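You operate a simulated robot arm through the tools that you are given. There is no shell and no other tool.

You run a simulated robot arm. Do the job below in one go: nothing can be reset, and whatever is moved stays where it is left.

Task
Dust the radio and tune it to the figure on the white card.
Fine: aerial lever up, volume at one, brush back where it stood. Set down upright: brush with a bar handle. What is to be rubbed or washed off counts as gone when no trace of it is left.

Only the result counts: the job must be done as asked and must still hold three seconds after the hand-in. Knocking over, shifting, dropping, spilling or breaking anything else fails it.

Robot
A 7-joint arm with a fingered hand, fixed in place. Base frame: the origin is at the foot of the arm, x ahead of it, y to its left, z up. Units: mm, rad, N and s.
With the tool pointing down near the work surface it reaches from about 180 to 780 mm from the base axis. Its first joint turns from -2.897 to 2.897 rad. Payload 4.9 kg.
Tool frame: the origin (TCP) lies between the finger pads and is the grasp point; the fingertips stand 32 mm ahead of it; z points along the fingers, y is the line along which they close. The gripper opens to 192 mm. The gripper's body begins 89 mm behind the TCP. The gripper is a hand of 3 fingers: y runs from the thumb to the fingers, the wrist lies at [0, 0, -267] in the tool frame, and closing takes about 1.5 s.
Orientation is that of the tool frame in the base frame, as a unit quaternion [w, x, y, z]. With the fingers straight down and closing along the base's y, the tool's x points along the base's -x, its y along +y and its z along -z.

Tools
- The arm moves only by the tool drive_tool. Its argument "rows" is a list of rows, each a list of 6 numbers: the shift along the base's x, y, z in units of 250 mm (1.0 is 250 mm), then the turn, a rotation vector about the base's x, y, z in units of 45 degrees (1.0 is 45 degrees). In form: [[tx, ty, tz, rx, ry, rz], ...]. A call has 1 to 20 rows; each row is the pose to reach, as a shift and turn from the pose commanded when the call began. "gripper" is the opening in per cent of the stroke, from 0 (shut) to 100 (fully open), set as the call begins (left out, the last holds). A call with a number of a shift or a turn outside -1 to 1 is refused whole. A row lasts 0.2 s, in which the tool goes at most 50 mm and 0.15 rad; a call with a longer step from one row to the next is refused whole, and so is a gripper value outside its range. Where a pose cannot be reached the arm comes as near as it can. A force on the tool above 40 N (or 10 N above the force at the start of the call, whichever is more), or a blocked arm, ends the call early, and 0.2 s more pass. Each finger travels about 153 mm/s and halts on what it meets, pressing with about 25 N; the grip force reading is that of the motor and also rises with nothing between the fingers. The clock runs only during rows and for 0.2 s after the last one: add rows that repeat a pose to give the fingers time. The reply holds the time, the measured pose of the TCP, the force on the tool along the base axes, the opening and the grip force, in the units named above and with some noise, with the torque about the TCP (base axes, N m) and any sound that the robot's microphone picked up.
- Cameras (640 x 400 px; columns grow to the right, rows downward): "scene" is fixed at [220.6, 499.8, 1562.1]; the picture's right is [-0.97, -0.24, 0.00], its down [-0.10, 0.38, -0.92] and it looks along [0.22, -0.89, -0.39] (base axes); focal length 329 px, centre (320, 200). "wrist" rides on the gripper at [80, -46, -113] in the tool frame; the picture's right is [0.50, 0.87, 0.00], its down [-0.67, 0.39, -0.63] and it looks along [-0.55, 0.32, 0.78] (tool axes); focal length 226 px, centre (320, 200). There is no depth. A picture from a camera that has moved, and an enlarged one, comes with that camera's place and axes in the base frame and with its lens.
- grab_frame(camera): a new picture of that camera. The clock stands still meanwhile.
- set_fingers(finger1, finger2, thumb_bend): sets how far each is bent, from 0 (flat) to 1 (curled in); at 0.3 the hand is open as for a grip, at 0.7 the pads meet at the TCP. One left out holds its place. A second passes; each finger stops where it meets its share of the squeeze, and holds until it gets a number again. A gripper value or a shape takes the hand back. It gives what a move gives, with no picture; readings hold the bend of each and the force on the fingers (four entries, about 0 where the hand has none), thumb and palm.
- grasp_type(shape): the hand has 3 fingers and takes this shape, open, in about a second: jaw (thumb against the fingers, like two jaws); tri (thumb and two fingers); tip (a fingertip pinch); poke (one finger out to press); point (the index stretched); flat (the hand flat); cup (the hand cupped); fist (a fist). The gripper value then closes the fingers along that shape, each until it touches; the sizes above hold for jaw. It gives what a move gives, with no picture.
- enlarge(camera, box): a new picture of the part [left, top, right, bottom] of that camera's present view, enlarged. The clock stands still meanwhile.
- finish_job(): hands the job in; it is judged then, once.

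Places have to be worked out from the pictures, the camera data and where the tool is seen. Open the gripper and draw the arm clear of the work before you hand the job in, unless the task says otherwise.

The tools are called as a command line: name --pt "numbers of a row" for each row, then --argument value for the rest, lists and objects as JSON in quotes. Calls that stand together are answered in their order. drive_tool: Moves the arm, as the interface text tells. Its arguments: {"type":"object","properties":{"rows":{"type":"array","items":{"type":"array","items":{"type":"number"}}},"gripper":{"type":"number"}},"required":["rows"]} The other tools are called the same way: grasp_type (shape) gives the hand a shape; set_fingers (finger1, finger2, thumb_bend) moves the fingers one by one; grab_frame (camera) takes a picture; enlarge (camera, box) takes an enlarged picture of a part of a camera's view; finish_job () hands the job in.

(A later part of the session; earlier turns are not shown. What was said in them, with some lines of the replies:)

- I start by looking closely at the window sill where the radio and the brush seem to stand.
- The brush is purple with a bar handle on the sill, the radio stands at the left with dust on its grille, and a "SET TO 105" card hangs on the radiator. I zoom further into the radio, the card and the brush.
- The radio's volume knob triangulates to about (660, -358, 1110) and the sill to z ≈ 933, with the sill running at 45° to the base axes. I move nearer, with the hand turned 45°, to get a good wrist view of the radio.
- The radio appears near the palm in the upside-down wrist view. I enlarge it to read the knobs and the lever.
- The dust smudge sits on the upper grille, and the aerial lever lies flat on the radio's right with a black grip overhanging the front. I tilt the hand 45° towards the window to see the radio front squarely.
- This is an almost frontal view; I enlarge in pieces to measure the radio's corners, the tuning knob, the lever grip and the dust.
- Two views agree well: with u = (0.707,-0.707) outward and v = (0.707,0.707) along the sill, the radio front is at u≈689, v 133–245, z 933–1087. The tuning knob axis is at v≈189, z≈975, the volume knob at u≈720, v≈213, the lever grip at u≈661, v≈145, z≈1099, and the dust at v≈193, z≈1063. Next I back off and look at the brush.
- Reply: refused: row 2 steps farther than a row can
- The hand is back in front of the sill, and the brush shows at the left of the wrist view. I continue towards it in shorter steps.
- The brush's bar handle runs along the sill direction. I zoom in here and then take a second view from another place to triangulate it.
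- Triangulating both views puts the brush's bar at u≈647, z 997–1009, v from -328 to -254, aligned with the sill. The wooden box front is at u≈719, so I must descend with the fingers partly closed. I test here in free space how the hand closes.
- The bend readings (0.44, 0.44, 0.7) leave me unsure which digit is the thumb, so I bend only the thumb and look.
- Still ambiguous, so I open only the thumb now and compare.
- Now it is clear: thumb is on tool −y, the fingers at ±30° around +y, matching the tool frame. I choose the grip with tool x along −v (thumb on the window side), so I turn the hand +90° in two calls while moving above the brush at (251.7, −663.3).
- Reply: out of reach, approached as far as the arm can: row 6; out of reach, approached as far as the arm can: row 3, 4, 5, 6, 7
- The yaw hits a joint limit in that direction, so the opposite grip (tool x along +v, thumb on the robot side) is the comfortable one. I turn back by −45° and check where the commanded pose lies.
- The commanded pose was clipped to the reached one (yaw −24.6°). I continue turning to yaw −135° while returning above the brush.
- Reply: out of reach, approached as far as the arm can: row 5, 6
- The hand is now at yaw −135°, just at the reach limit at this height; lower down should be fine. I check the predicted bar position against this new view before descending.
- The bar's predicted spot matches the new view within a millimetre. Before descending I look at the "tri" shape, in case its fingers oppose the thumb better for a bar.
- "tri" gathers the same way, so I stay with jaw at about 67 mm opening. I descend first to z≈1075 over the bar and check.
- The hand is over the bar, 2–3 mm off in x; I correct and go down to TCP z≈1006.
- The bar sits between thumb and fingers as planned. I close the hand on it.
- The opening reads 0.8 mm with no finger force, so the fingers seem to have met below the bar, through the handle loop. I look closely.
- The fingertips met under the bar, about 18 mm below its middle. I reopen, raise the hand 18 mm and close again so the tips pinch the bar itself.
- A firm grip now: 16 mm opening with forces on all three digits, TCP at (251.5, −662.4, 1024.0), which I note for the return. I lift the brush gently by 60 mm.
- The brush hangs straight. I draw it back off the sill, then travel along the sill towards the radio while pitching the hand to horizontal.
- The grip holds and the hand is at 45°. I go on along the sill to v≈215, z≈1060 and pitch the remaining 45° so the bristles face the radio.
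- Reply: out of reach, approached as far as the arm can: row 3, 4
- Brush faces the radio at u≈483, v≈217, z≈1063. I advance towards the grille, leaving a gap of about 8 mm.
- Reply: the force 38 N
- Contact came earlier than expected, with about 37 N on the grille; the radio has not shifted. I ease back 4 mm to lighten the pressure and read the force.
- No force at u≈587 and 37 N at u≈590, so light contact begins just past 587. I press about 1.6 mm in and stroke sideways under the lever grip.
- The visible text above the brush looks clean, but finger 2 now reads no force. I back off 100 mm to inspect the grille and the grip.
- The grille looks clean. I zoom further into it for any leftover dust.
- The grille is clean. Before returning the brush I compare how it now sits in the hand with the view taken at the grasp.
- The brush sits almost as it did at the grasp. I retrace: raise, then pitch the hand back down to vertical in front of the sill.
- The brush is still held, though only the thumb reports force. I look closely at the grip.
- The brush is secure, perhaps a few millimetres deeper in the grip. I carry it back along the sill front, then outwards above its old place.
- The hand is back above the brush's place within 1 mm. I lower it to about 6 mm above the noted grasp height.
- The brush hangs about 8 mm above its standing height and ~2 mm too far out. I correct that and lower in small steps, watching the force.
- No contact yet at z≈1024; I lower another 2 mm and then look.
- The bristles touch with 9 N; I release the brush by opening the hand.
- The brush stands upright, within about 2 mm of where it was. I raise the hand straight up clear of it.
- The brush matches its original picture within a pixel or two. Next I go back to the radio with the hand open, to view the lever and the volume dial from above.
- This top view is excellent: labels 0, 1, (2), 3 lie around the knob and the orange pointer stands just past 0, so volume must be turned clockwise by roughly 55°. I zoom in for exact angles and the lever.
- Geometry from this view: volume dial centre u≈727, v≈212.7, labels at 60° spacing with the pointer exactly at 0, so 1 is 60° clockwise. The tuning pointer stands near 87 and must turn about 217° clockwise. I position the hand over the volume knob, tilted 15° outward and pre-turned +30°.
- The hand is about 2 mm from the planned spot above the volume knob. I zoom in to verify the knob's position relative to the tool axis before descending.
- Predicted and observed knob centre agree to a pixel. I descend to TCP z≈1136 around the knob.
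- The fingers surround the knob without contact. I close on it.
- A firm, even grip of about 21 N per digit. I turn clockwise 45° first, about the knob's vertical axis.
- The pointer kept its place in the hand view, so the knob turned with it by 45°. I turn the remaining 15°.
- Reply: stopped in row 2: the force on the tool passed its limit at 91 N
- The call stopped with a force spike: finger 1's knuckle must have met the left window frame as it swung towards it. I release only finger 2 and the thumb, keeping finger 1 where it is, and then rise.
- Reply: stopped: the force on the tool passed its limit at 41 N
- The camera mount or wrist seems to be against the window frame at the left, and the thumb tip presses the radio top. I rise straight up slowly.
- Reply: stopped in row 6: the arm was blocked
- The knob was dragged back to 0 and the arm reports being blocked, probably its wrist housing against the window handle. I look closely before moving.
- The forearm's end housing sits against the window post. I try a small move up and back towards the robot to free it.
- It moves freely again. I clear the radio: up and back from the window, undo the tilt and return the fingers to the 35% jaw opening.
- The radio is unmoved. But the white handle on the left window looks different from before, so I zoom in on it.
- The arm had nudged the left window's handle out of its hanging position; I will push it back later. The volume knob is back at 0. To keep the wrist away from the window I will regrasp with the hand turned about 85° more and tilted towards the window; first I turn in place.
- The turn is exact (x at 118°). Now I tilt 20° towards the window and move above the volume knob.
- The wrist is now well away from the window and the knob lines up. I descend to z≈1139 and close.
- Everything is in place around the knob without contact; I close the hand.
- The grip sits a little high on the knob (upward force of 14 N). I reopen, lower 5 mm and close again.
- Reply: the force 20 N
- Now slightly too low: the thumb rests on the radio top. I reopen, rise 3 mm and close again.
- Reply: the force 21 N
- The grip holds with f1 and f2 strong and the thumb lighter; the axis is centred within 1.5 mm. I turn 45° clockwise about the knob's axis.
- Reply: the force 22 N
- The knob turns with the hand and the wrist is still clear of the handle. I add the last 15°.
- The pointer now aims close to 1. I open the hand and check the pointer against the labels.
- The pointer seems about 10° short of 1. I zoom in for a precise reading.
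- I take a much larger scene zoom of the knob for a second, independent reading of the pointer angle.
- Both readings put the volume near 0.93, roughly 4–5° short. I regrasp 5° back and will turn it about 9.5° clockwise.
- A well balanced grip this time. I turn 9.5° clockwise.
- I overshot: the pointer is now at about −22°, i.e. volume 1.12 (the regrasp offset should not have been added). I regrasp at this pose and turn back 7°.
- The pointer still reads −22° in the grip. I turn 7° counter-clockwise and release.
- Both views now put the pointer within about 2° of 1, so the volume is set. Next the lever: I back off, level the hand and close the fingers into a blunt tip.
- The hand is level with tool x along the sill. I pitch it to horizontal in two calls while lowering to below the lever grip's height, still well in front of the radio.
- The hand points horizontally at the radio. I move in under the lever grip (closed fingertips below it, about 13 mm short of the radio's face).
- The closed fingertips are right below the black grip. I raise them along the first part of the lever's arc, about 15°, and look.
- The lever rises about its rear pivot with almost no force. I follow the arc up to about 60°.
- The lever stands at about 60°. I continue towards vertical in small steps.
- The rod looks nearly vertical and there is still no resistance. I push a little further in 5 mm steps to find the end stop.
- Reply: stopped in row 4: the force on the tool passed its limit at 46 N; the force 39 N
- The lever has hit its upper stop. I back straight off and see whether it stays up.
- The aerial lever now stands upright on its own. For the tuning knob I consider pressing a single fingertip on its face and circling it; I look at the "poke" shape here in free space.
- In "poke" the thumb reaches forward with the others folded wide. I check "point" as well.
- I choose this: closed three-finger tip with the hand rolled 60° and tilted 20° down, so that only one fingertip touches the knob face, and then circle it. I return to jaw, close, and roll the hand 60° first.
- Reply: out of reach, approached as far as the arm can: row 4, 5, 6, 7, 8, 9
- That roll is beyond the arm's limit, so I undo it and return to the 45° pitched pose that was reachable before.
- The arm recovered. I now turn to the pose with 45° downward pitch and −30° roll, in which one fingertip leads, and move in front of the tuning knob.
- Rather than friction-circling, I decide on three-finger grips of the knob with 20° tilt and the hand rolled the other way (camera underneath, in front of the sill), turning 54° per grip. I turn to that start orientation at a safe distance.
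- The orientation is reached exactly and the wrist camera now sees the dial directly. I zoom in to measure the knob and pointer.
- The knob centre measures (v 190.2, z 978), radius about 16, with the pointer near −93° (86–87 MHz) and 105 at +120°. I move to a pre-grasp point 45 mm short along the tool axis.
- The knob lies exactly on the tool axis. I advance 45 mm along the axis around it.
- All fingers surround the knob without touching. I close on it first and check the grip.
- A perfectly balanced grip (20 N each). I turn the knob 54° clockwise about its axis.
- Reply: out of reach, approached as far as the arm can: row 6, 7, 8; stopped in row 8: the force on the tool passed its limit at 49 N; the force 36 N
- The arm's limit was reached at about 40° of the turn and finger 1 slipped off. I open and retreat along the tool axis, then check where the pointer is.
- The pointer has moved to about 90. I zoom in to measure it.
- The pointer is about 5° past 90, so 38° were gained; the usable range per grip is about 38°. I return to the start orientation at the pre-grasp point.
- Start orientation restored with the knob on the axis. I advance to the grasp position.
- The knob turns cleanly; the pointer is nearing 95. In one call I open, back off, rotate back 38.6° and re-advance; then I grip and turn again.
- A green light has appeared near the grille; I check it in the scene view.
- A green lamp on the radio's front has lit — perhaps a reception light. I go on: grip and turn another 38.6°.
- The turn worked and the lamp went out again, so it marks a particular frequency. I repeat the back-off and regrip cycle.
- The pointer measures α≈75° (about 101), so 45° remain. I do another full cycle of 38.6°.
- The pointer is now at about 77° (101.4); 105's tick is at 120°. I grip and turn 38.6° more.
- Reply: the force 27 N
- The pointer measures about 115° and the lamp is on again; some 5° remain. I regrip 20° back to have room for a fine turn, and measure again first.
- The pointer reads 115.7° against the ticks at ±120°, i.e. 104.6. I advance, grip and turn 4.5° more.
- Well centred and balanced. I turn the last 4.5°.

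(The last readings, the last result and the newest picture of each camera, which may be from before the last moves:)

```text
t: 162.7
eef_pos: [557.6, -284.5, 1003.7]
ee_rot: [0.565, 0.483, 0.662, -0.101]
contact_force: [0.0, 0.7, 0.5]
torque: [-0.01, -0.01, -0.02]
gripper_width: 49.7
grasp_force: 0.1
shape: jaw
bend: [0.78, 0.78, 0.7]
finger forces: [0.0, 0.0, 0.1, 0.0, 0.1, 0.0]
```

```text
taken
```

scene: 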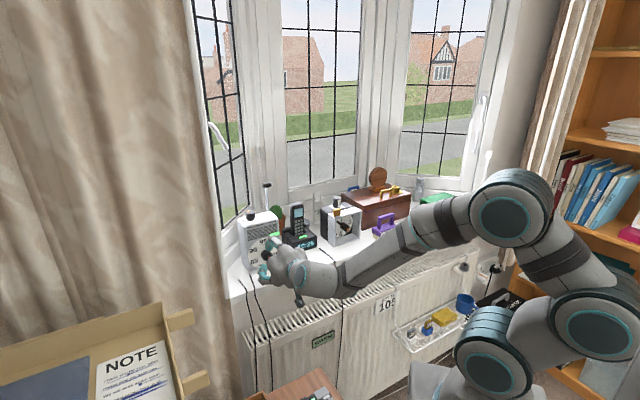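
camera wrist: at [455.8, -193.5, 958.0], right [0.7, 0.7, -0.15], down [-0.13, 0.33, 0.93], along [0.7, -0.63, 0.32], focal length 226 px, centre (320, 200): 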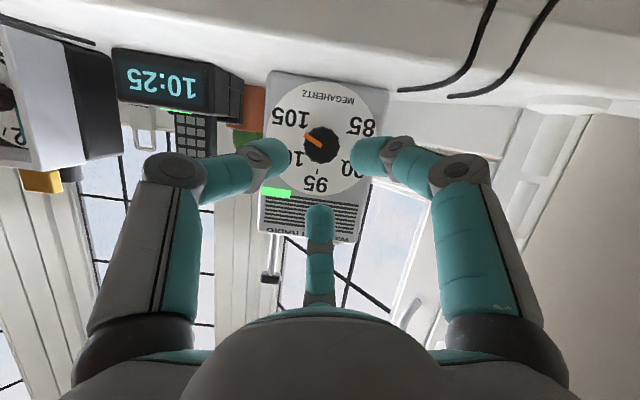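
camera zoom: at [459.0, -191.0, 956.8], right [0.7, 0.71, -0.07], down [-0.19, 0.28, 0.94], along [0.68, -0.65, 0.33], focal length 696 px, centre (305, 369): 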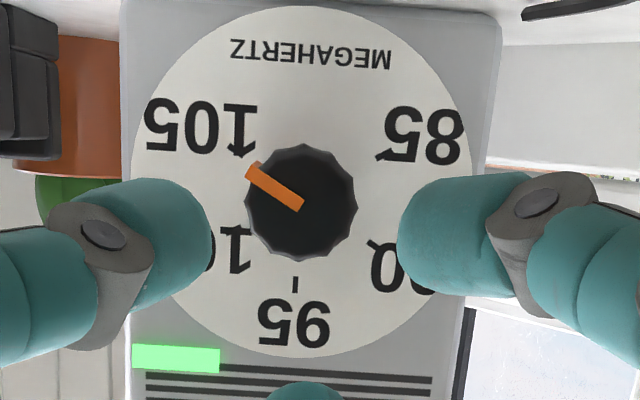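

The pointer measures 121°, against 119.6° for the 105 tick, so the radio is tuned and its lamp is lit. Now I will restore the window handle: triangulation gives its free end at about (689, −307, 1333), pivoting near (y −252, z 1390). I first back away from the radio with the fingers closed.

drive_tool --pt "-0.08 0.06 0.05 0 0 0" --pt "-0.16 0.12 0.15 0 0 0" --pt "-0.24 0.18 0.27 0 0 0" --pt "-0.31 0.22 0.385 0 0 0" --pt "-0.31 0.22 0.385 0 0 0" --gripper 0

enlarge --camera "scene" --box '[190, 90, 320, 290]'

enlarge --camera "scene" --box '[235, 205, 295, 275]'

```text
t: 163.9
eef_pos: [477.3, -230.4, 1101.4]
ee_rot: [0.564, 0.483, 0.662, -0.101]
contact_force: [0.3, 0.5, 1.1]
torque: [0.0, 0.01, 0.01]
gripper_width: 0.1
grasp_force: 25.0
shape: jaw
bend: [0.7, 0.7, 0.7]
finger forces: [0.0, 0.0, 0.1, 0.1, 0.0, 0.1]
```

```text
2.00 times, centred on (255, 190) of scene
camera zoom: at [220.6, 499.8, 1562.1], right [-0.97, -0.24, 0.0], down [-0.1, 0.38, -0.92], along [0.22, -0.89, -0.39], focal length 659 px, centre (450, 220)
```

zoom: 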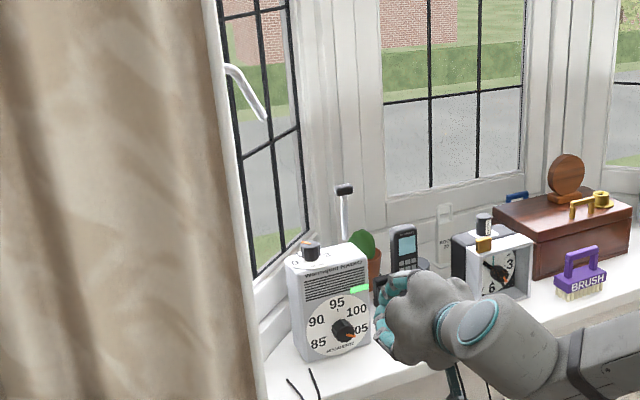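

```text
5.71 times, centred on (265, 240) of scene
camera zoom: at [220.6, 499.8, 1562.1], right [-0.97, -0.24, 0.0], down [-0.1, 0.38, -0.92], along [0.22, -0.89, -0.39], focal length 1882 px, centre (634, -29)
```

zoom: 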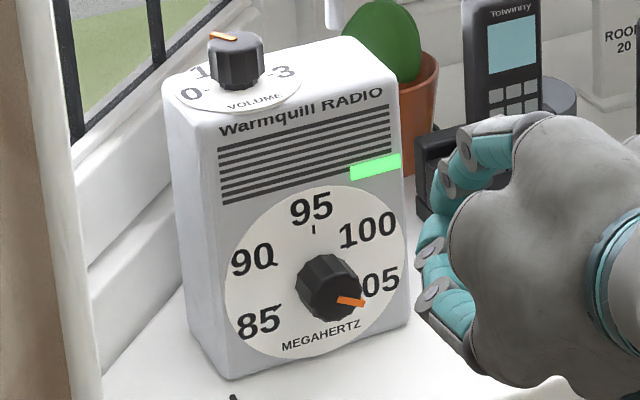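

The scene confirms volume 1, pointer on 105 and the lamp lit. I rotate the hand to point towards the left window and rise to the handle's height, staying clear of it.

drive_tool --pt "0.02 -0.05 0.12 -0.012 -0.057 0.125" --pt "0.04 -0.1 0.24 -0.024 -0.114 0.25" --pt "0.06 -0.15 0.36 -0.036 -0.17 0.375" --pt "0.08 -0.2 0.48 -0.048 -0.227 0.5" --pt "0.1 -0.25 0.6 -0.06 -0.284 0.625" --pt "0.12 -0.3 0.72 -0.072 -0.341 0.75" --pt "0.145 -0.35 0.84 -0.084 -0.398 0.875" --pt "0.171 -0.398 0.954 -0.096 -0.455 1.0" --pt "0.171 -0.398 0.954 -0.096 -0.455 1.0"

grab_frame --camera "wrist"

grab_frame --camera "scene"

```text
t: 165.9
eef_pos: [522.1, -328.8, 1341.7]
ee_rot: [0.683, 0.184, 0.683, 0.181]
contact_force: [-0.4, 0.4, -0.9]
torque: [0.01, 0.02, -0.03]
gripper_width: 0.1
grasp_force: 25.3
shape: jaw
bend: [0.7, 0.7, 0.7]
finger forces: [0.0, 0.0, 0.0, 0.0, 0.1, 0.0]
out of reach, approached as far as the arm can: row 2, 3
```

```text
taken
camera wrist: at [409.0, -329.8, 1249.4], right [0.0, 1.0, 0.0], down [-0.63, 0.0, 0.78], along [0.78, 0.0, 0.63], focal length 226 px, centre (320, 200)
```

wrist: 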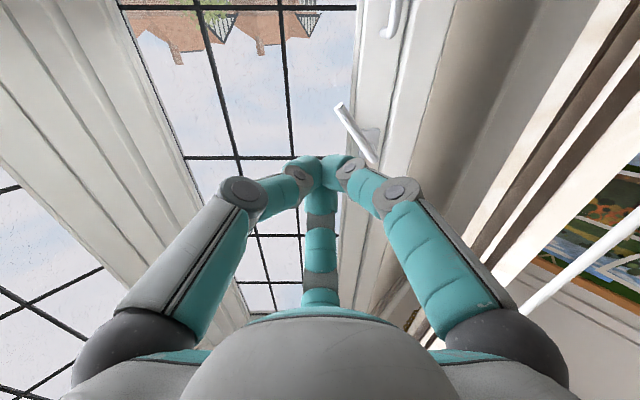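

```text
taken
```

scene: 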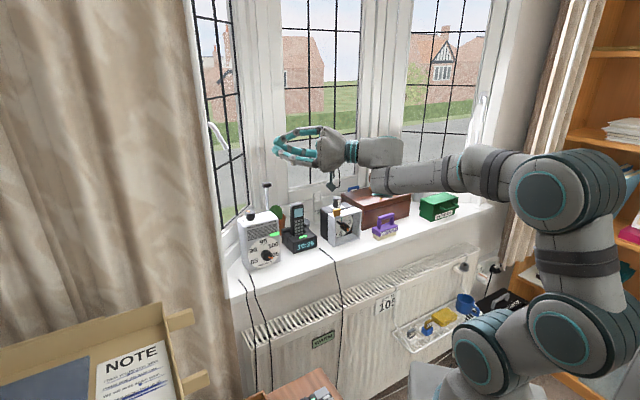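

Pose reached, and the wrist camera now looks straight at the handle. I enlarge it.

enlarge --camera "wrist" --box '[310, 70, 430, 190]'

enlarge --camera "wrist" --box '[300, 0, 460, 180]'

```text
3.33 times, centred on (370, 130) of wrist
camera zoom: at [409.0, -329.8, 1249.4], right [0.0, 1.0, 0.0], down [-0.63, 0.0, 0.78], along [0.78, 0.0, 0.63], focal length 754 px, centre (153, 433)
```

zoom: 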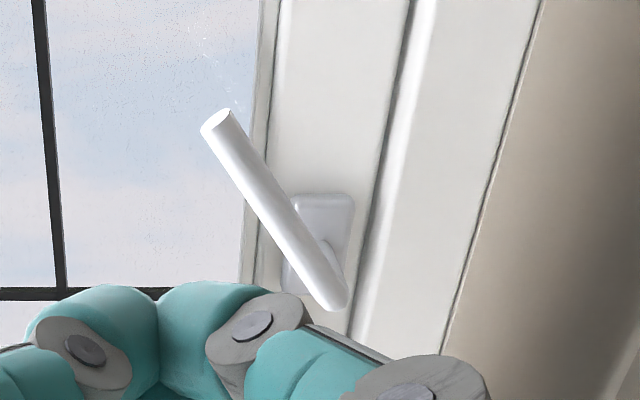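

```text
2.22 times, centred on (380, 90) of wrist
camera zoom: at [409.0, -329.8, 1249.4], right [0.0, 1.0, 0.0], down [-0.63, 0.0, 0.78], along [0.78, 0.0, 0.63], focal length 502 px, centre (187, 444)
```

zoom: 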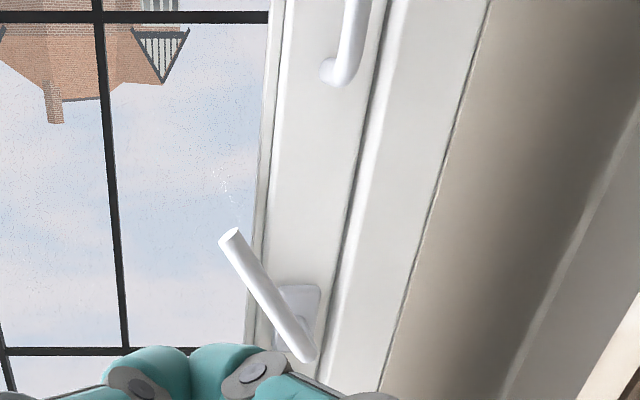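

The handle's rod runs from its pivot near (y −254, z 1400) to the end at (y −307, z 1333), tilted about 37°. I bring the closed fingertips beside its upper, window-far side.

drive_tool --pt "0.1 -0.012 0.07 0 0 0" --pt "0.2 -0.022 0.13 0 0 0" --pt "0.312 -0.032 0.172 0 0 0" --pt "0.42 -0.032 0.172 0 0 0" --pt "0.536 -0.032 0.172 0 0 0" --pt "0.536 -0.032 0.172 0 0 0"

grab_frame --camera "wrist"

enlarge --camera "scene" --box '[195, 90, 335, 220]'

```text
t: 167.3
eef_pos: [656.2, -337.1, 1383.9]
ee_rot: [0.684, 0.183, 0.683, 0.182]
contact_force: [-0.1, -0.3, 1.2]
torque: [-0.01, -0.01, 0.02]
gripper_width: 0.0
grasp_force: 25.4
shape: jaw
bend: [0.7, 0.7, 0.7]
finger forces: [0.0, 0.0, 0.0, 0.0, 0.0, 0.0]
```

```text
taken
camera wrist: at [544.3, -337.9, 1291.3], right [0.0, 1.0, 0.0], down [-0.63, 0.0, 0.78], along [0.78, 0.0, 0.63], focal length 226 px, centre (320, 200)
```

wrist: 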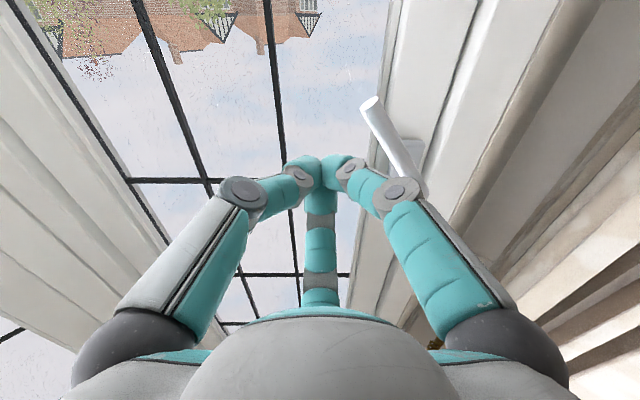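

```text
3.08 times, centred on (265, 155) of scene
camera zoom: at [220.6, 499.8, 1562.1], right [-0.97, -0.24, 0.0], down [-0.1, 0.38, -0.92], along [0.22, -0.89, -0.39], focal length 1014 px, centre (489, 338)
```

zoom: 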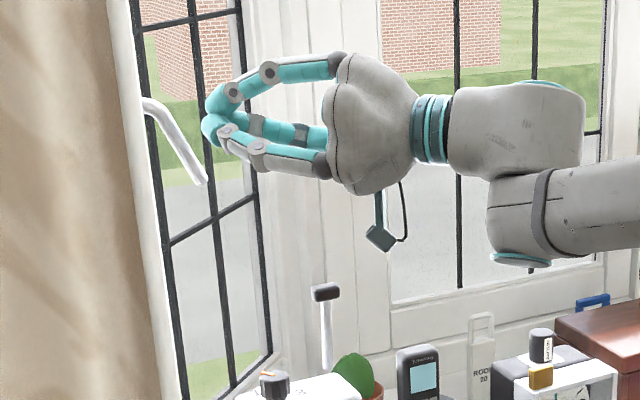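

No contact yet. I sweep along the arc that swings the handle back down, stopping about 12° short of vertical to look.

drive_tool --pt "0 0.04 -0.035 0 0 0" --pt "0 0.08 -0.071 0 0 0" --pt "0 0.1 -0.096 0 0 0" --pt "0 0.121 -0.121 0 0 0" --pt "0 0.145 -0.144 0 0 0" --pt "0 0.168 -0.165 0 0 0" --pt "0 0.168 -0.165 0 0 0"

grab_frame --camera "wrist"

enlarge --camera "scene" --box '[195, 90, 335, 220]'

```text
t: 168.9
eef_pos: [654.4, -296.1, 1341.9]
ee_rot: [0.684, 0.183, 0.683, 0.182]
contact_force: [-2.0, -0.6, 0.6]
torque: [0.02, 0.0, 0.0]
gripper_width: 0.0
grasp_force: 24.9
shape: jaw
bend: [0.7, 0.7, 0.7]
finger forces: [0.0, 0.0, 0.0, 0.1, 0.0, 0.0]
```

```text
taken
camera wrist: at [542.8, -296.7, 1249.8], right [0.0, 1.0, 0.0], down [-0.63, 0.0, 0.78], along [0.78, 0.0, 0.63], focal length 226 px, centre (320, 200)
```

wrist: 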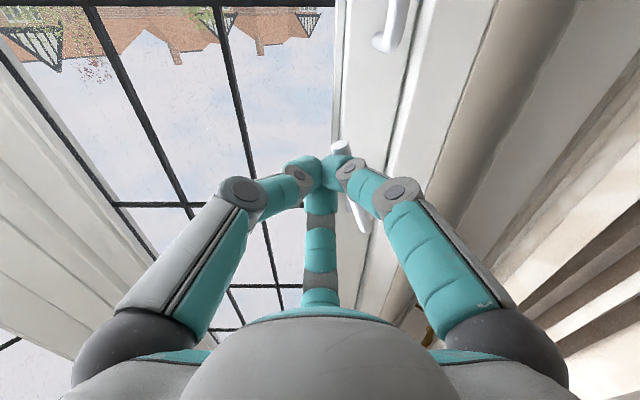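

```text
3.08 times, centred on (265, 155) of scene
camera zoom: at [220.6, 499.8, 1562.1], right [-0.97, -0.24, 0.0], down [-0.1, 0.38, -0.92], along [0.22, -0.89, -0.39], focal length 1014 px, centre (489, 338)
```

zoom: 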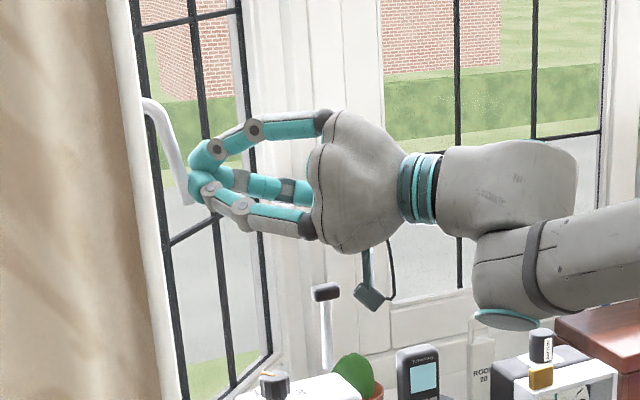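

The handle swings back easily; its end is now about 12° short of the original hang. I continue the arc to vertical.

drive_tool --pt "0 0.02 -0.012 0 0 0" --pt "0 0.04 -0.022 0 0 0" --pt "0 0.055 -0.029 0 0 0" --pt "0 0.055 -0.029 0 0 0"

enlarge --camera "scene" --box '[190, 120, 330, 280]'

enlarge --camera "wrist" --box '[260, 80, 440, 260]'

```text
t: 169.9
eef_pos: [654.4, -280.7, 1334.2]
ee_rot: [0.683, 0.183, 0.683, 0.183]
contact_force: [-0.7, 0.0, 0.6]
torque: [-0.01, -0.01, 0.0]
gripper_width: 0.1
grasp_force: 25.0
shape: jaw
bend: [0.7, 0.7, 0.7]
finger forces: [0.1, 0.0, 0.0, 0.0, 0.0, 0.0]
```

```text
2.50 times, centred on (260, 200) of scene
camera zoom: at [220.6, 499.8, 1562.1], right [-0.97, -0.24, 0.0], down [-0.1, 0.38, -0.92], along [0.22, -0.89, -0.39], focal length 824 px, centre (470, 200)
```

zoom: 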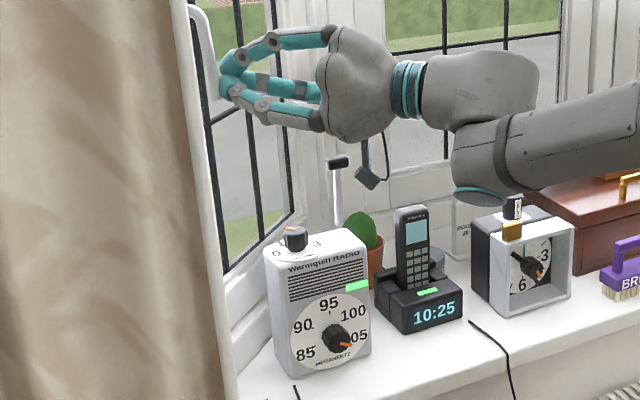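

```text
2.22 times, centred on (350, 170) of wrist
camera zoom: at [543.3, -281.5, 1241.6], right [0.0, 1.0, 0.0], down [-0.63, 0.0, 0.78], along [0.78, 0.0, 0.63], focal length 502 px, centre (253, 267)
```

zoom: 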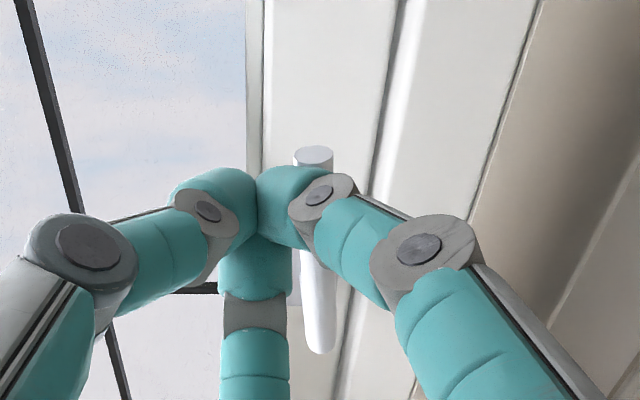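

The handle nearly hangs as before; by measurement it is still about 6° off vertical. I nudge it the last 6–7 mm and watch the force.

drive_tool --pt "0 0.01 0 0 0 0" --pt "0 0.02 0 0 0 0" --pt "0 0.027 0 0 0 0" --pt "0 0.027 0 0 0 0"

enlarge --camera "wrist" --box '[260, 80, 440, 260]'

enlarge --camera "scene" --box '[190, 120, 330, 280]'

```text
t: 170.9
eef_pos: [655.8, -275.1, 1334.0]
ee_rot: [0.684, 0.183, 0.683, 0.182]
contact_force: [-0.1, -0.6, 0.4]
torque: [0.0, 0.01, -0.03]
gripper_width: 0.2
grasp_force: 25.2
shape: jaw
bend: [0.7, 0.7, 0.7]
finger forces: [0.1, 0.0, 0.0, 0.0, 0.0, 0.0]
```

```text
2.22 times, centred on (350, 170) of wrist
camera zoom: at [543.3, -275.5, 1241.3], right [0.0, 1.0, 0.0], down [-0.63, 0.0, 0.78], along [0.78, 0.0, 0.63], focal length 502 px, centre (253, 267)
```

zoom: 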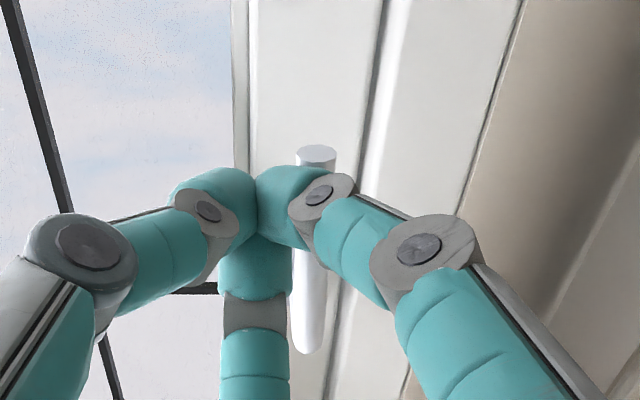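

```text
2.50 times, centred on (260, 200) of scene
camera zoom: at [220.6, 499.8, 1562.1], right [-0.97, -0.24, 0.0], down [-0.1, 0.38, -0.92], along [0.22, -0.89, -0.39], focal length 824 px, centre (470, 200)
```

zoom: 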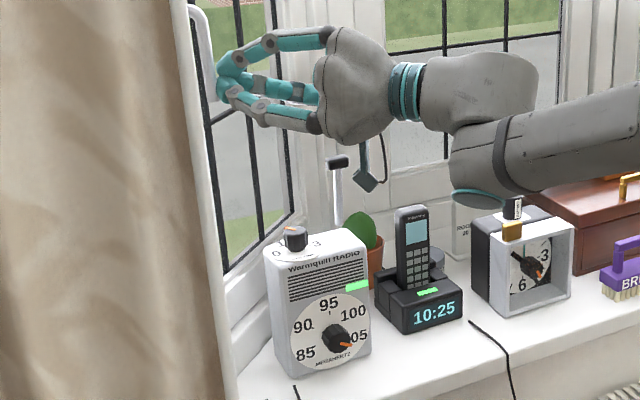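

The rod is within about 2° of vertical. One more 2 mm nudge, then I withdraw straight back.

drive_tool --pt "0 0.005 0 0 0 0" --pt "0 0.009 0 0 0 0" --pt "0 0.009 0 0 0 0"

drive_tool --pt "0 -0.03 0 0 0 0" --pt "-0.06 -0.06 0 0 0 0" --pt "-0.2 -0.06 0 0 0 0" --pt "-0.36 -0.06 0 0 0 0" --pt "-0.5 -0.06 0 0 0 0" --pt "-0.5 -0.06 0 0 0 0"

enlarge --camera "wrist" --box '[310, 70, 430, 190]'

enlarge --camera "scene" --box '[190, 90, 260, 200]'

```text
t: 171.7
eef_pos: [654.3, -272.8, 1334.8]
ee_rot: [0.684, 0.182, 0.683, 0.182]
contact_force: [-0.5, -0.9, 0.7]
torque: [-0.03, 0.01, 0.0]
gripper_width: 0.0
grasp_force: 25.0
shape: jaw
bend: [0.7, 0.7, 0.7]
finger forces: [0.1, 0.0, 0.0, 0.0, 0.0, 0.0]
```

```text
t: 173.1
eef_pos: [528.6, -285.6, 1333.3]
ee_rot: [0.684, 0.184, 0.683, 0.181]
contact_force: [0.3, 0.1, -0.2]
torque: [-0.02, -0.01, 0.0]
gripper_width: 0.0
grasp_force: 24.9
shape: jaw
bend: [0.7, 0.7, 0.7]
finger forces: [0.1, 0.0, 0.0, 0.1, 0.0, 0.0]
```

```text
3.33 times, centred on (370, 130) of wrist
camera zoom: at [415.9, -285.8, 1240.2], right [0.0, 1.0, 0.0], down [-0.63, 0.0, 0.78], along [0.78, 0.0, 0.63], focal length 754 px, centre (153, 433)
```

zoom: 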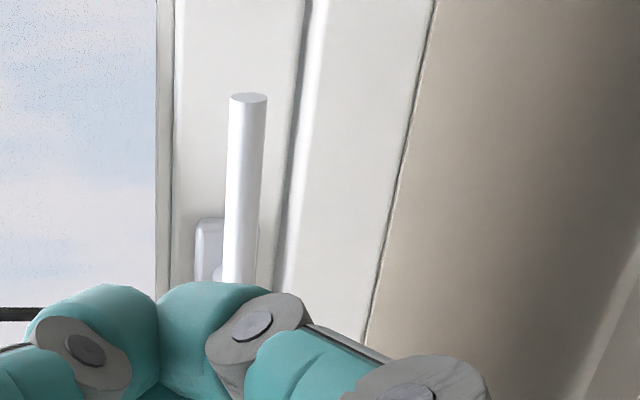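

```text
3.64 times, centred on (225, 145) of scene
camera zoom: at [220.6, 499.8, 1562.1], right [-0.97, -0.24, 0.0], down [-0.1, 0.38, -0.92], along [0.22, -0.89, -0.39], focal length 1198 px, centre (666, 400)
```

zoom: 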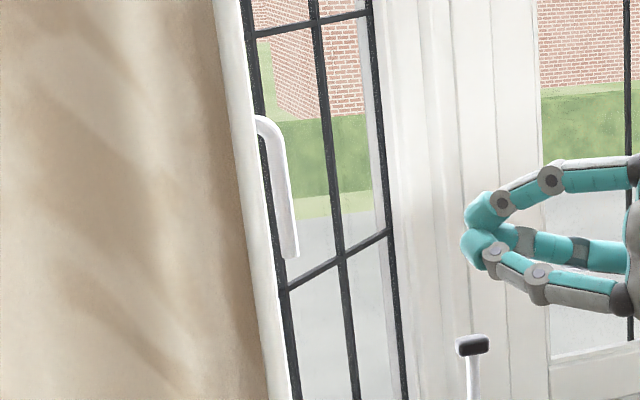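

The handle hangs vertically again, matching its first picture. I retract the arm into free space, open the hand and inspect everything.

drive_tool --pt "-0.15 0 0.02 0 0 0" --pt "-0.3 0 0.04 0 0 0" --pt "-0.45 0 0.06 0 0 0" --pt "-0.6 0 0.08 0 0 0" --pt "-0.75 0 0.1 0 0 0" --pt "-0.75 0 0.1 0 0 0" --pt "-0.75 0 0.1 0 0 0" --gripper 100

grab_frame --camera "scene"

enlarge --camera "scene" --box '[220, 160, 380, 290]'

enlarge --camera "scene" --box '[340, 160, 500, 260]'

enlarge --camera "scene" --box '[250, 218, 282, 244]'

```text
t: 174.9
eef_pos: [347.8, -296.0, 1331.1]
ee_rot: [0.672, 0.202, 0.682, 0.206]
contact_force: [0.1, -0.4, 0.6]
torque: [0.0, -0.02, 0.01]
gripper_width: 192.0
grasp_force: 0.1
shape: jaw
bend: [0.3, 0.3, 0.3]
finger forces: [0.1, 0.0, 0.0, 0.1, 0.1, 0.0]
stopped in row 7: the arm was blocked; the commanded pose is now the measured one
```

```text
taken
```

scene: 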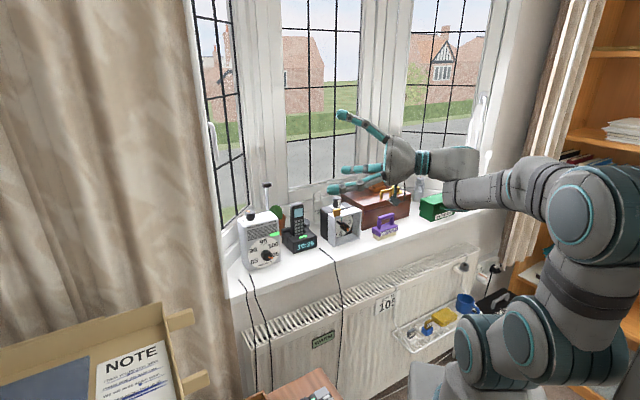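

```text
3.08 times, centred on (300, 225) of scene
camera zoom: at [220.6, 499.8, 1562.1], right [-0.97, -0.24, 0.0], down [-0.1, 0.38, -0.92], along [0.22, -0.89, -0.39], focal length 1014 px, centre (382, 123)
```

zoom: 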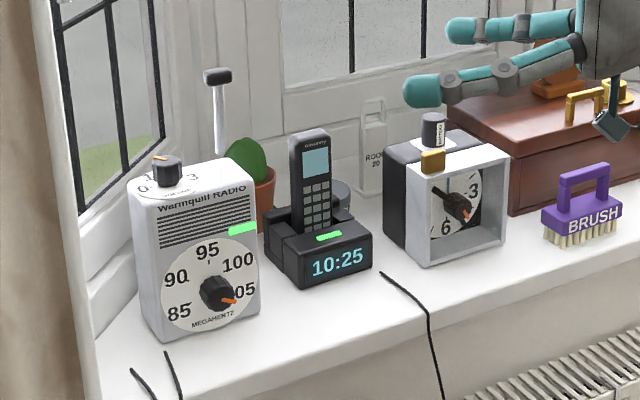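

```text
4.00 times, centred on (420, 210) of scene
camera zoom: at [220.6, 499.8, 1562.1], right [-0.97, -0.24, 0.0], down [-0.1, 0.38, -0.92], along [0.22, -0.89, -0.39], focal length 1318 px, centre (-80, 160)
```

zoom: 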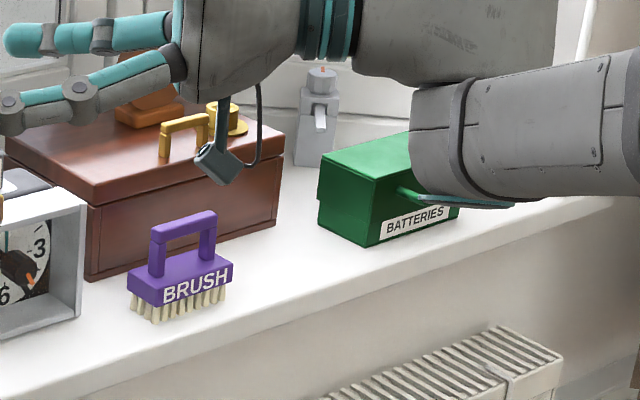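

```text
15.38 times, centred on (266, 231) of scene
camera zoom: at [220.6, 499.8, 1562.1], right [-0.97, -0.24, 0.0], down [-0.1, 0.38, -0.92], along [0.22, -0.89, -0.39], focal length 5068 px, centre (1151, -277)
```

zoom: 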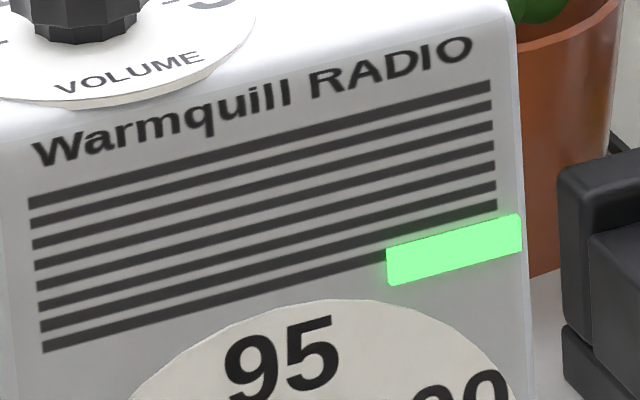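

The radio, brush and grille are all as wanted, but the arm reports being blocked while folding back, so I move it forward again and check the bookshelf side.

drive_tool --pt "0.1 0 0 0 0 0" --pt "0.2 0 0 0 0 0" --pt "0.35 0 0 0 0 0" --pt "0.35 0 0 0 0 0"

grab_frame --camera "scene"

enlarge --camera "scene" --box '[440, 100, 640, 400]'

grab_frame --camera "wrist"

```text
t: 175.9
eef_pos: [434.6, -297.0, 1329.9]
ee_rot: [0.672, 0.199, 0.683, 0.205]
contact_force: [0.2, 0.8, 0.1]
torque: [0.03, 0.02, 0.01]
gripper_width: 191.8
grasp_force: 0.1
shape: jaw
bend: [0.3, 0.3, 0.3]
finger forces: [0.0, 0.1, 0.0, 0.1, 0.1, 0.0]
```

```text
taken
```

scene: 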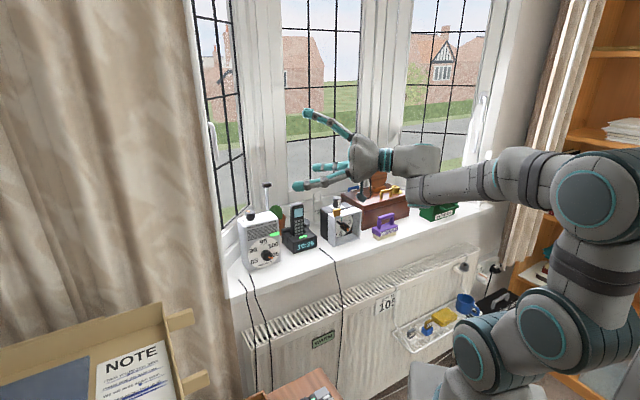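

```text
1.33 times, centred on (540, 250) of scene
camera zoom: at [220.6, 499.8, 1562.1], right [-0.97, -0.24, 0.0], down [-0.1, 0.38, -0.92], along [0.22, -0.89, -0.39], focal length 439 px, centre (27, 133)
```

zoom: 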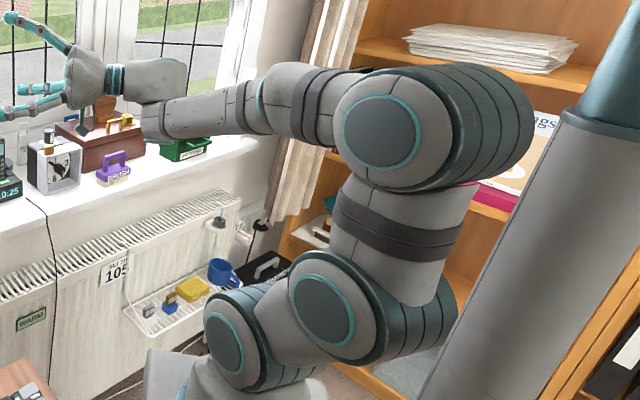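

```text
taken
camera wrist: at [321.1, -294.1, 1240.6], right [-0.01, 1.0, 0.06], down [-0.62, -0.05, 0.78], along [0.78, -0.03, 0.62], focal length 226 px, centre (320, 200)
```

wrist: 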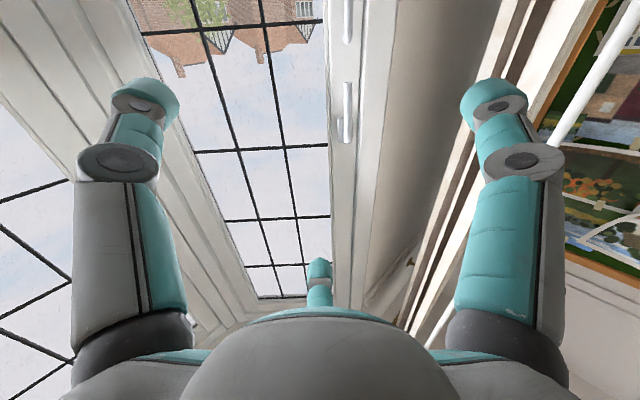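

The hand is clear. A grey column appears beyond the frame at the right in the widened view, so I look there to be sure the elbow has not disturbed anything.

enlarge --camera "scene" --box '[600, 0, 640, 400]'

enlarge --camera "scene" --box '[540, 100, 640, 260]'

```text
1.00 times, centred on (620, 200) of scene (not enlarged: the box is as wide or as high as the picture)
camera zoom: at [220.6, 499.8, 1562.1], right [-0.97, -0.24, 0.0], down [-0.1, 0.38, -0.92], along [0.22, -0.89, -0.39], focal length 329 px, centre (20, 200)
```

zoom: 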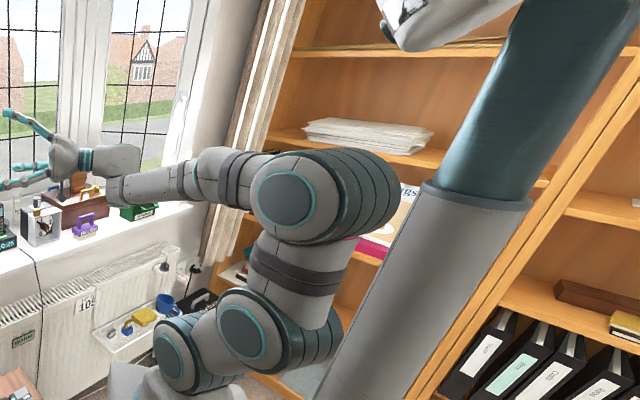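

```text
2.50 times, centred on (590, 180) of scene
camera zoom: at [220.6, 499.8, 1562.1], right [-0.97, -0.24, 0.0], down [-0.1, 0.38, -0.92], along [0.22, -0.89, -0.39], focal length 824 px, centre (-355, 250)
```

zoom: 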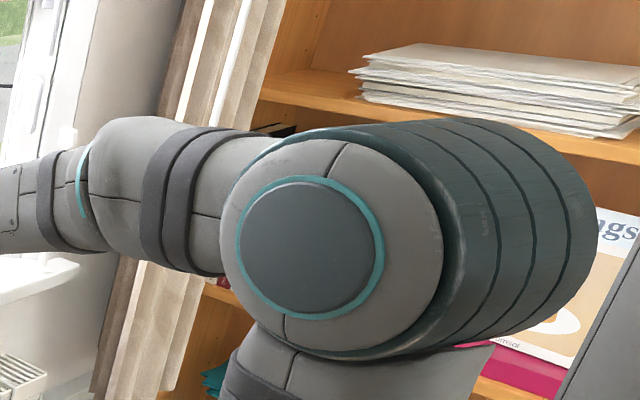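

That column is the robot's own mast. To be safe I bring the arm back towards its opening posture, tool pointing down, so that the shelf behind the elbow becomes visible.

drive_tool --pt "-0.03 0 0.01 -0.042 0.137 0.041" --pt "-0.06 0 0.02 -0.084 0.274 0.081" --pt "-0.1 0 0.03 -0.126 0.411 0.122" --pt "-0.14 0 0.04 -0.167 0.548 0.162" --pt "-0.18 0 0.04 -0.209 0.685 0.203" --pt "-0.22 0 0.04 -0.251 0.822 0.243" --pt "-0.24 0 0.04 -0.293 0.959 0.284" --pt "-0.24 0 0.04 -0.293 0.959 0.284"

grab_frame --camera "scene"

```text
t: 177.7
eef_pos: [375.2, -297.2, 1342.8]
ee_rot: [0.366, 0.11, 0.917, 0.11]
contact_force: [-1.0, 0.1, 0.0]
torque: [-0.01, -0.01, -0.03]
gripper_width: 191.7
grasp_force: 0.0
shape: jaw
bend: [0.3, 0.3, 0.3]
finger forces: [0.0, 0.0, 0.0, 0.0, 0.1, 0.0]
```

```text
taken
```

scene: 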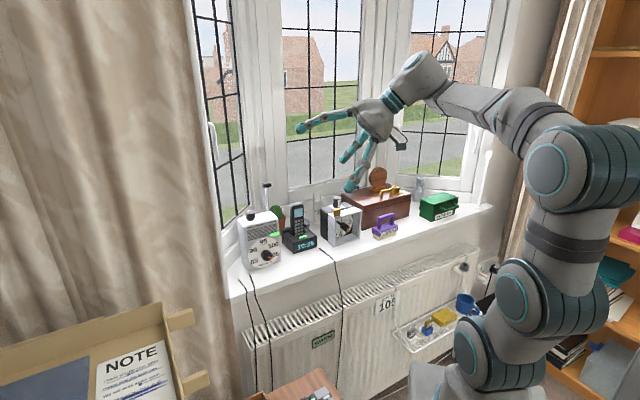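

The arm comes up freely. I finish the turn to the downward-pointing posture.

drive_tool --pt "-0.03 0 0 -0.042 0.137 0.041" --pt "-0.06 0 0 -0.084 0.274 0.081" --pt "-0.09 0 0 -0.126 0.411 0.122" --pt "-0.12 0 0 -0.167 0.548 0.162" --pt "-0.15 0 0 -0.209 0.685 0.203" --pt "-0.18 0 0 -0.251 0.822 0.243" --pt "-0.2 0 0 -0.293 0.959 0.284" --pt "-0.2 0 0 -0.293 0.959 0.284"

grab_frame --camera "scene"

enlarge --camera "scene" --box '[530, 20, 640, 400]'

enlarge --camera "scene" --box '[340, 260, 500, 360]'

```text
t: 179.5
eef_pos: [339.9, -303.2, 1354.3]
ee_rot: [0.133, 0.028, 0.99, 0.047]
contact_force: [0.3, 0.0, 0.2]
torque: [-0.01, -0.01, 0.04]
gripper_width: 192.2
grasp_force: 0.1
shape: jaw
bend: [0.3, 0.3, 0.3]
finger forces: [0.0, 0.1, 0.0, 0.0, 0.0, 0.0]
out of reach, approached as far as the arm can: row 5, 6, 7, 8
```

```text
taken
```

scene: 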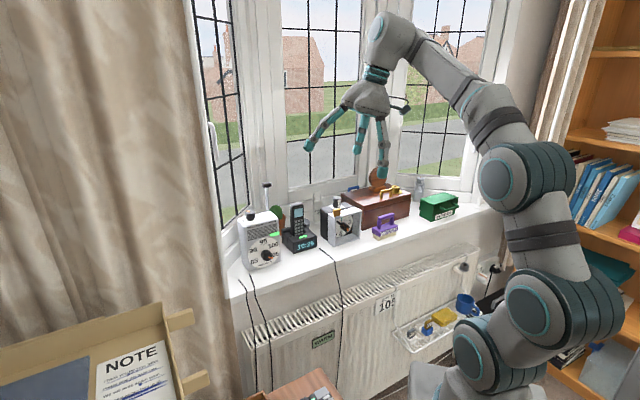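

```text
1.05 times, centred on (585, 210) of scene (not enlarged: the box is as wide or as high as the picture)
camera zoom: at [220.6, 499.8, 1562.1], right [-0.97, -0.24, 0.0], down [-0.1, 0.38, -0.92], along [0.22, -0.89, -0.39], focal length 347 px, centre (41, 190)
```

zoom: 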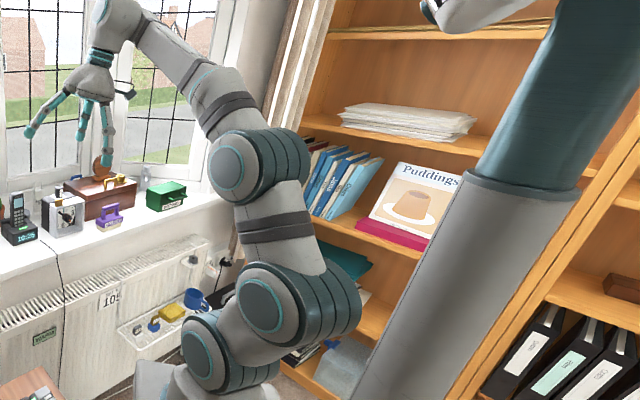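

```text
4.00 times, centred on (420, 310) of scene
camera zoom: at [220.6, 499.8, 1562.1], right [-0.97, -0.24, 0.0], down [-0.1, 0.38, -0.92], along [0.22, -0.89, -0.39], focal length 1318 px, centre (-80, -240)
```

zoom: 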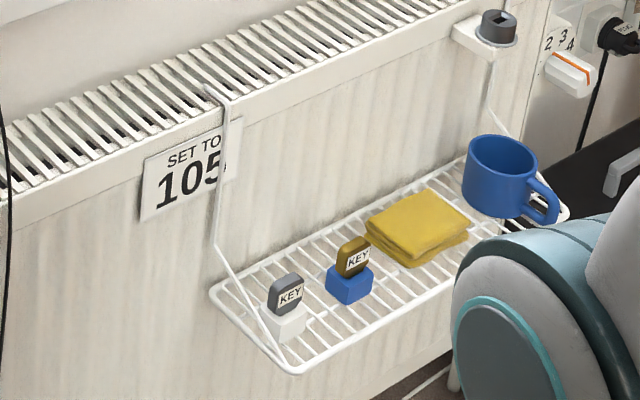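

Shelf, rack, card and everything on the sill look untouched. One last close look at the radio and brush before handing in.

enlarge --camera "scene" --box '[232, 180, 302, 275]'

enlarge --camera "scene" --box '[238, 206, 268, 228]'

enlarge --camera "scene" --box '[300, 180, 400, 245]'

enlarge --camera "scene" --box '[248, 236, 288, 272]'

```text
4.21 times, centred on (267, 228) of scene
camera zoom: at [220.6, 499.8, 1562.1], right [-0.97, -0.24, 0.0], down [-0.1, 0.38, -0.92], along [0.22, -0.89, -0.39], focal length 1387 px, centre (543, 84)
```

zoom: 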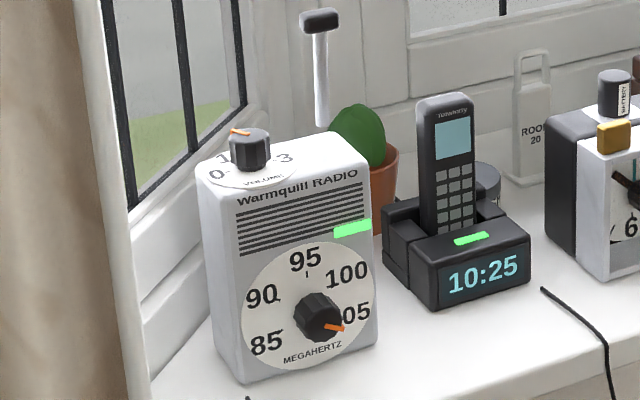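

```text
16.00 times, centred on (253, 217) of scene
camera zoom: at [220.6, 499.8, 1562.1], right [-0.97, -0.24, 0.0], down [-0.1, 0.38, -0.92], along [0.22, -0.89, -0.39], focal length 5270 px, centre (1392, -72)
```

zoom: 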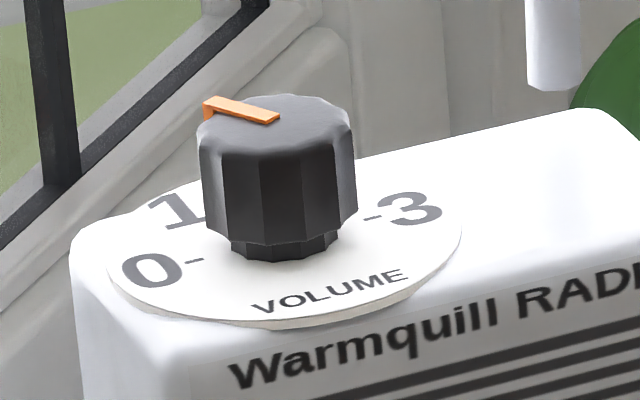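

```text
6.15 times, centred on (350, 212) of scene
camera zoom: at [220.6, 499.8, 1562.1], right [-0.97, -0.24, 0.0], down [-0.1, 0.38, -0.92], along [0.22, -0.89, -0.39], focal length 2027 px, centre (135, 123)
```

zoom: 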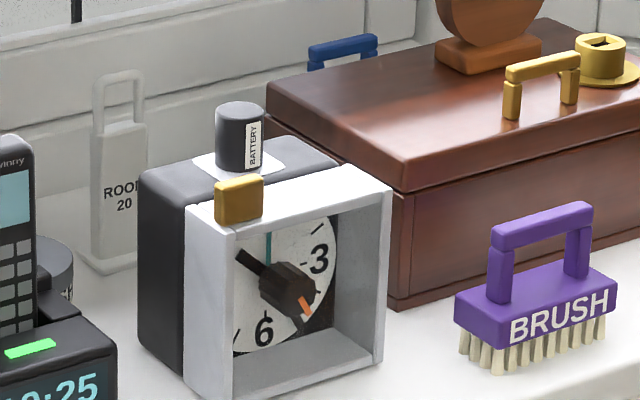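

```text
11.11 times, centred on (268, 254) of scene
camera zoom: at [220.6, 499.8, 1562.1], right [-0.97, -0.24, 0.0], down [-0.1, 0.38, -0.92], along [0.22, -0.89, -0.39], focal length 3660 px, centre (898, -400)
```

zoom: 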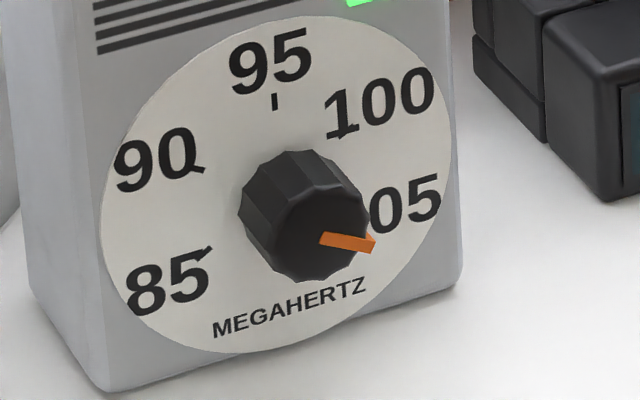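

The grille is clean, the tuning pointer stands on 105 and the volume pointer on 1. The aerial lever is upright, the brush stands in its old place, the window handle hangs as before, and the hand is open and clear. I hand the job in.

finish_job

```text
The job is handed in.
```

I handed the job in, with the radio dusted and tuned to 105, the figure on the white card. I have not seen the verdict.

- **Dust:** the grille looked clean in a close zoom, with no trace left.
- **Tuning:** the pointer was within about 1.5° of the 105 tick, and the green lamp on the radio was lit.
- **Volume:** the pointer was within about 3° of the 1 mark, reading slightly over, at about 1.02 to 1.05.
- **Aerial lever:** it stands upright against its stop and stayed there after I let go.
- **Brush:** it stands upright within about 2 mm of where it was.

**Window handle:** while I was turning the volume knob, the arm knocked the handle on the left window out of place by about 37°. I pushed it back until it hung vertical, within about 1°, and it matches its position in the earlier pictures. Nothing else on the sill, the rack or the bookshelf looked moved in the last pictures. The hand was left open and clear of the work.
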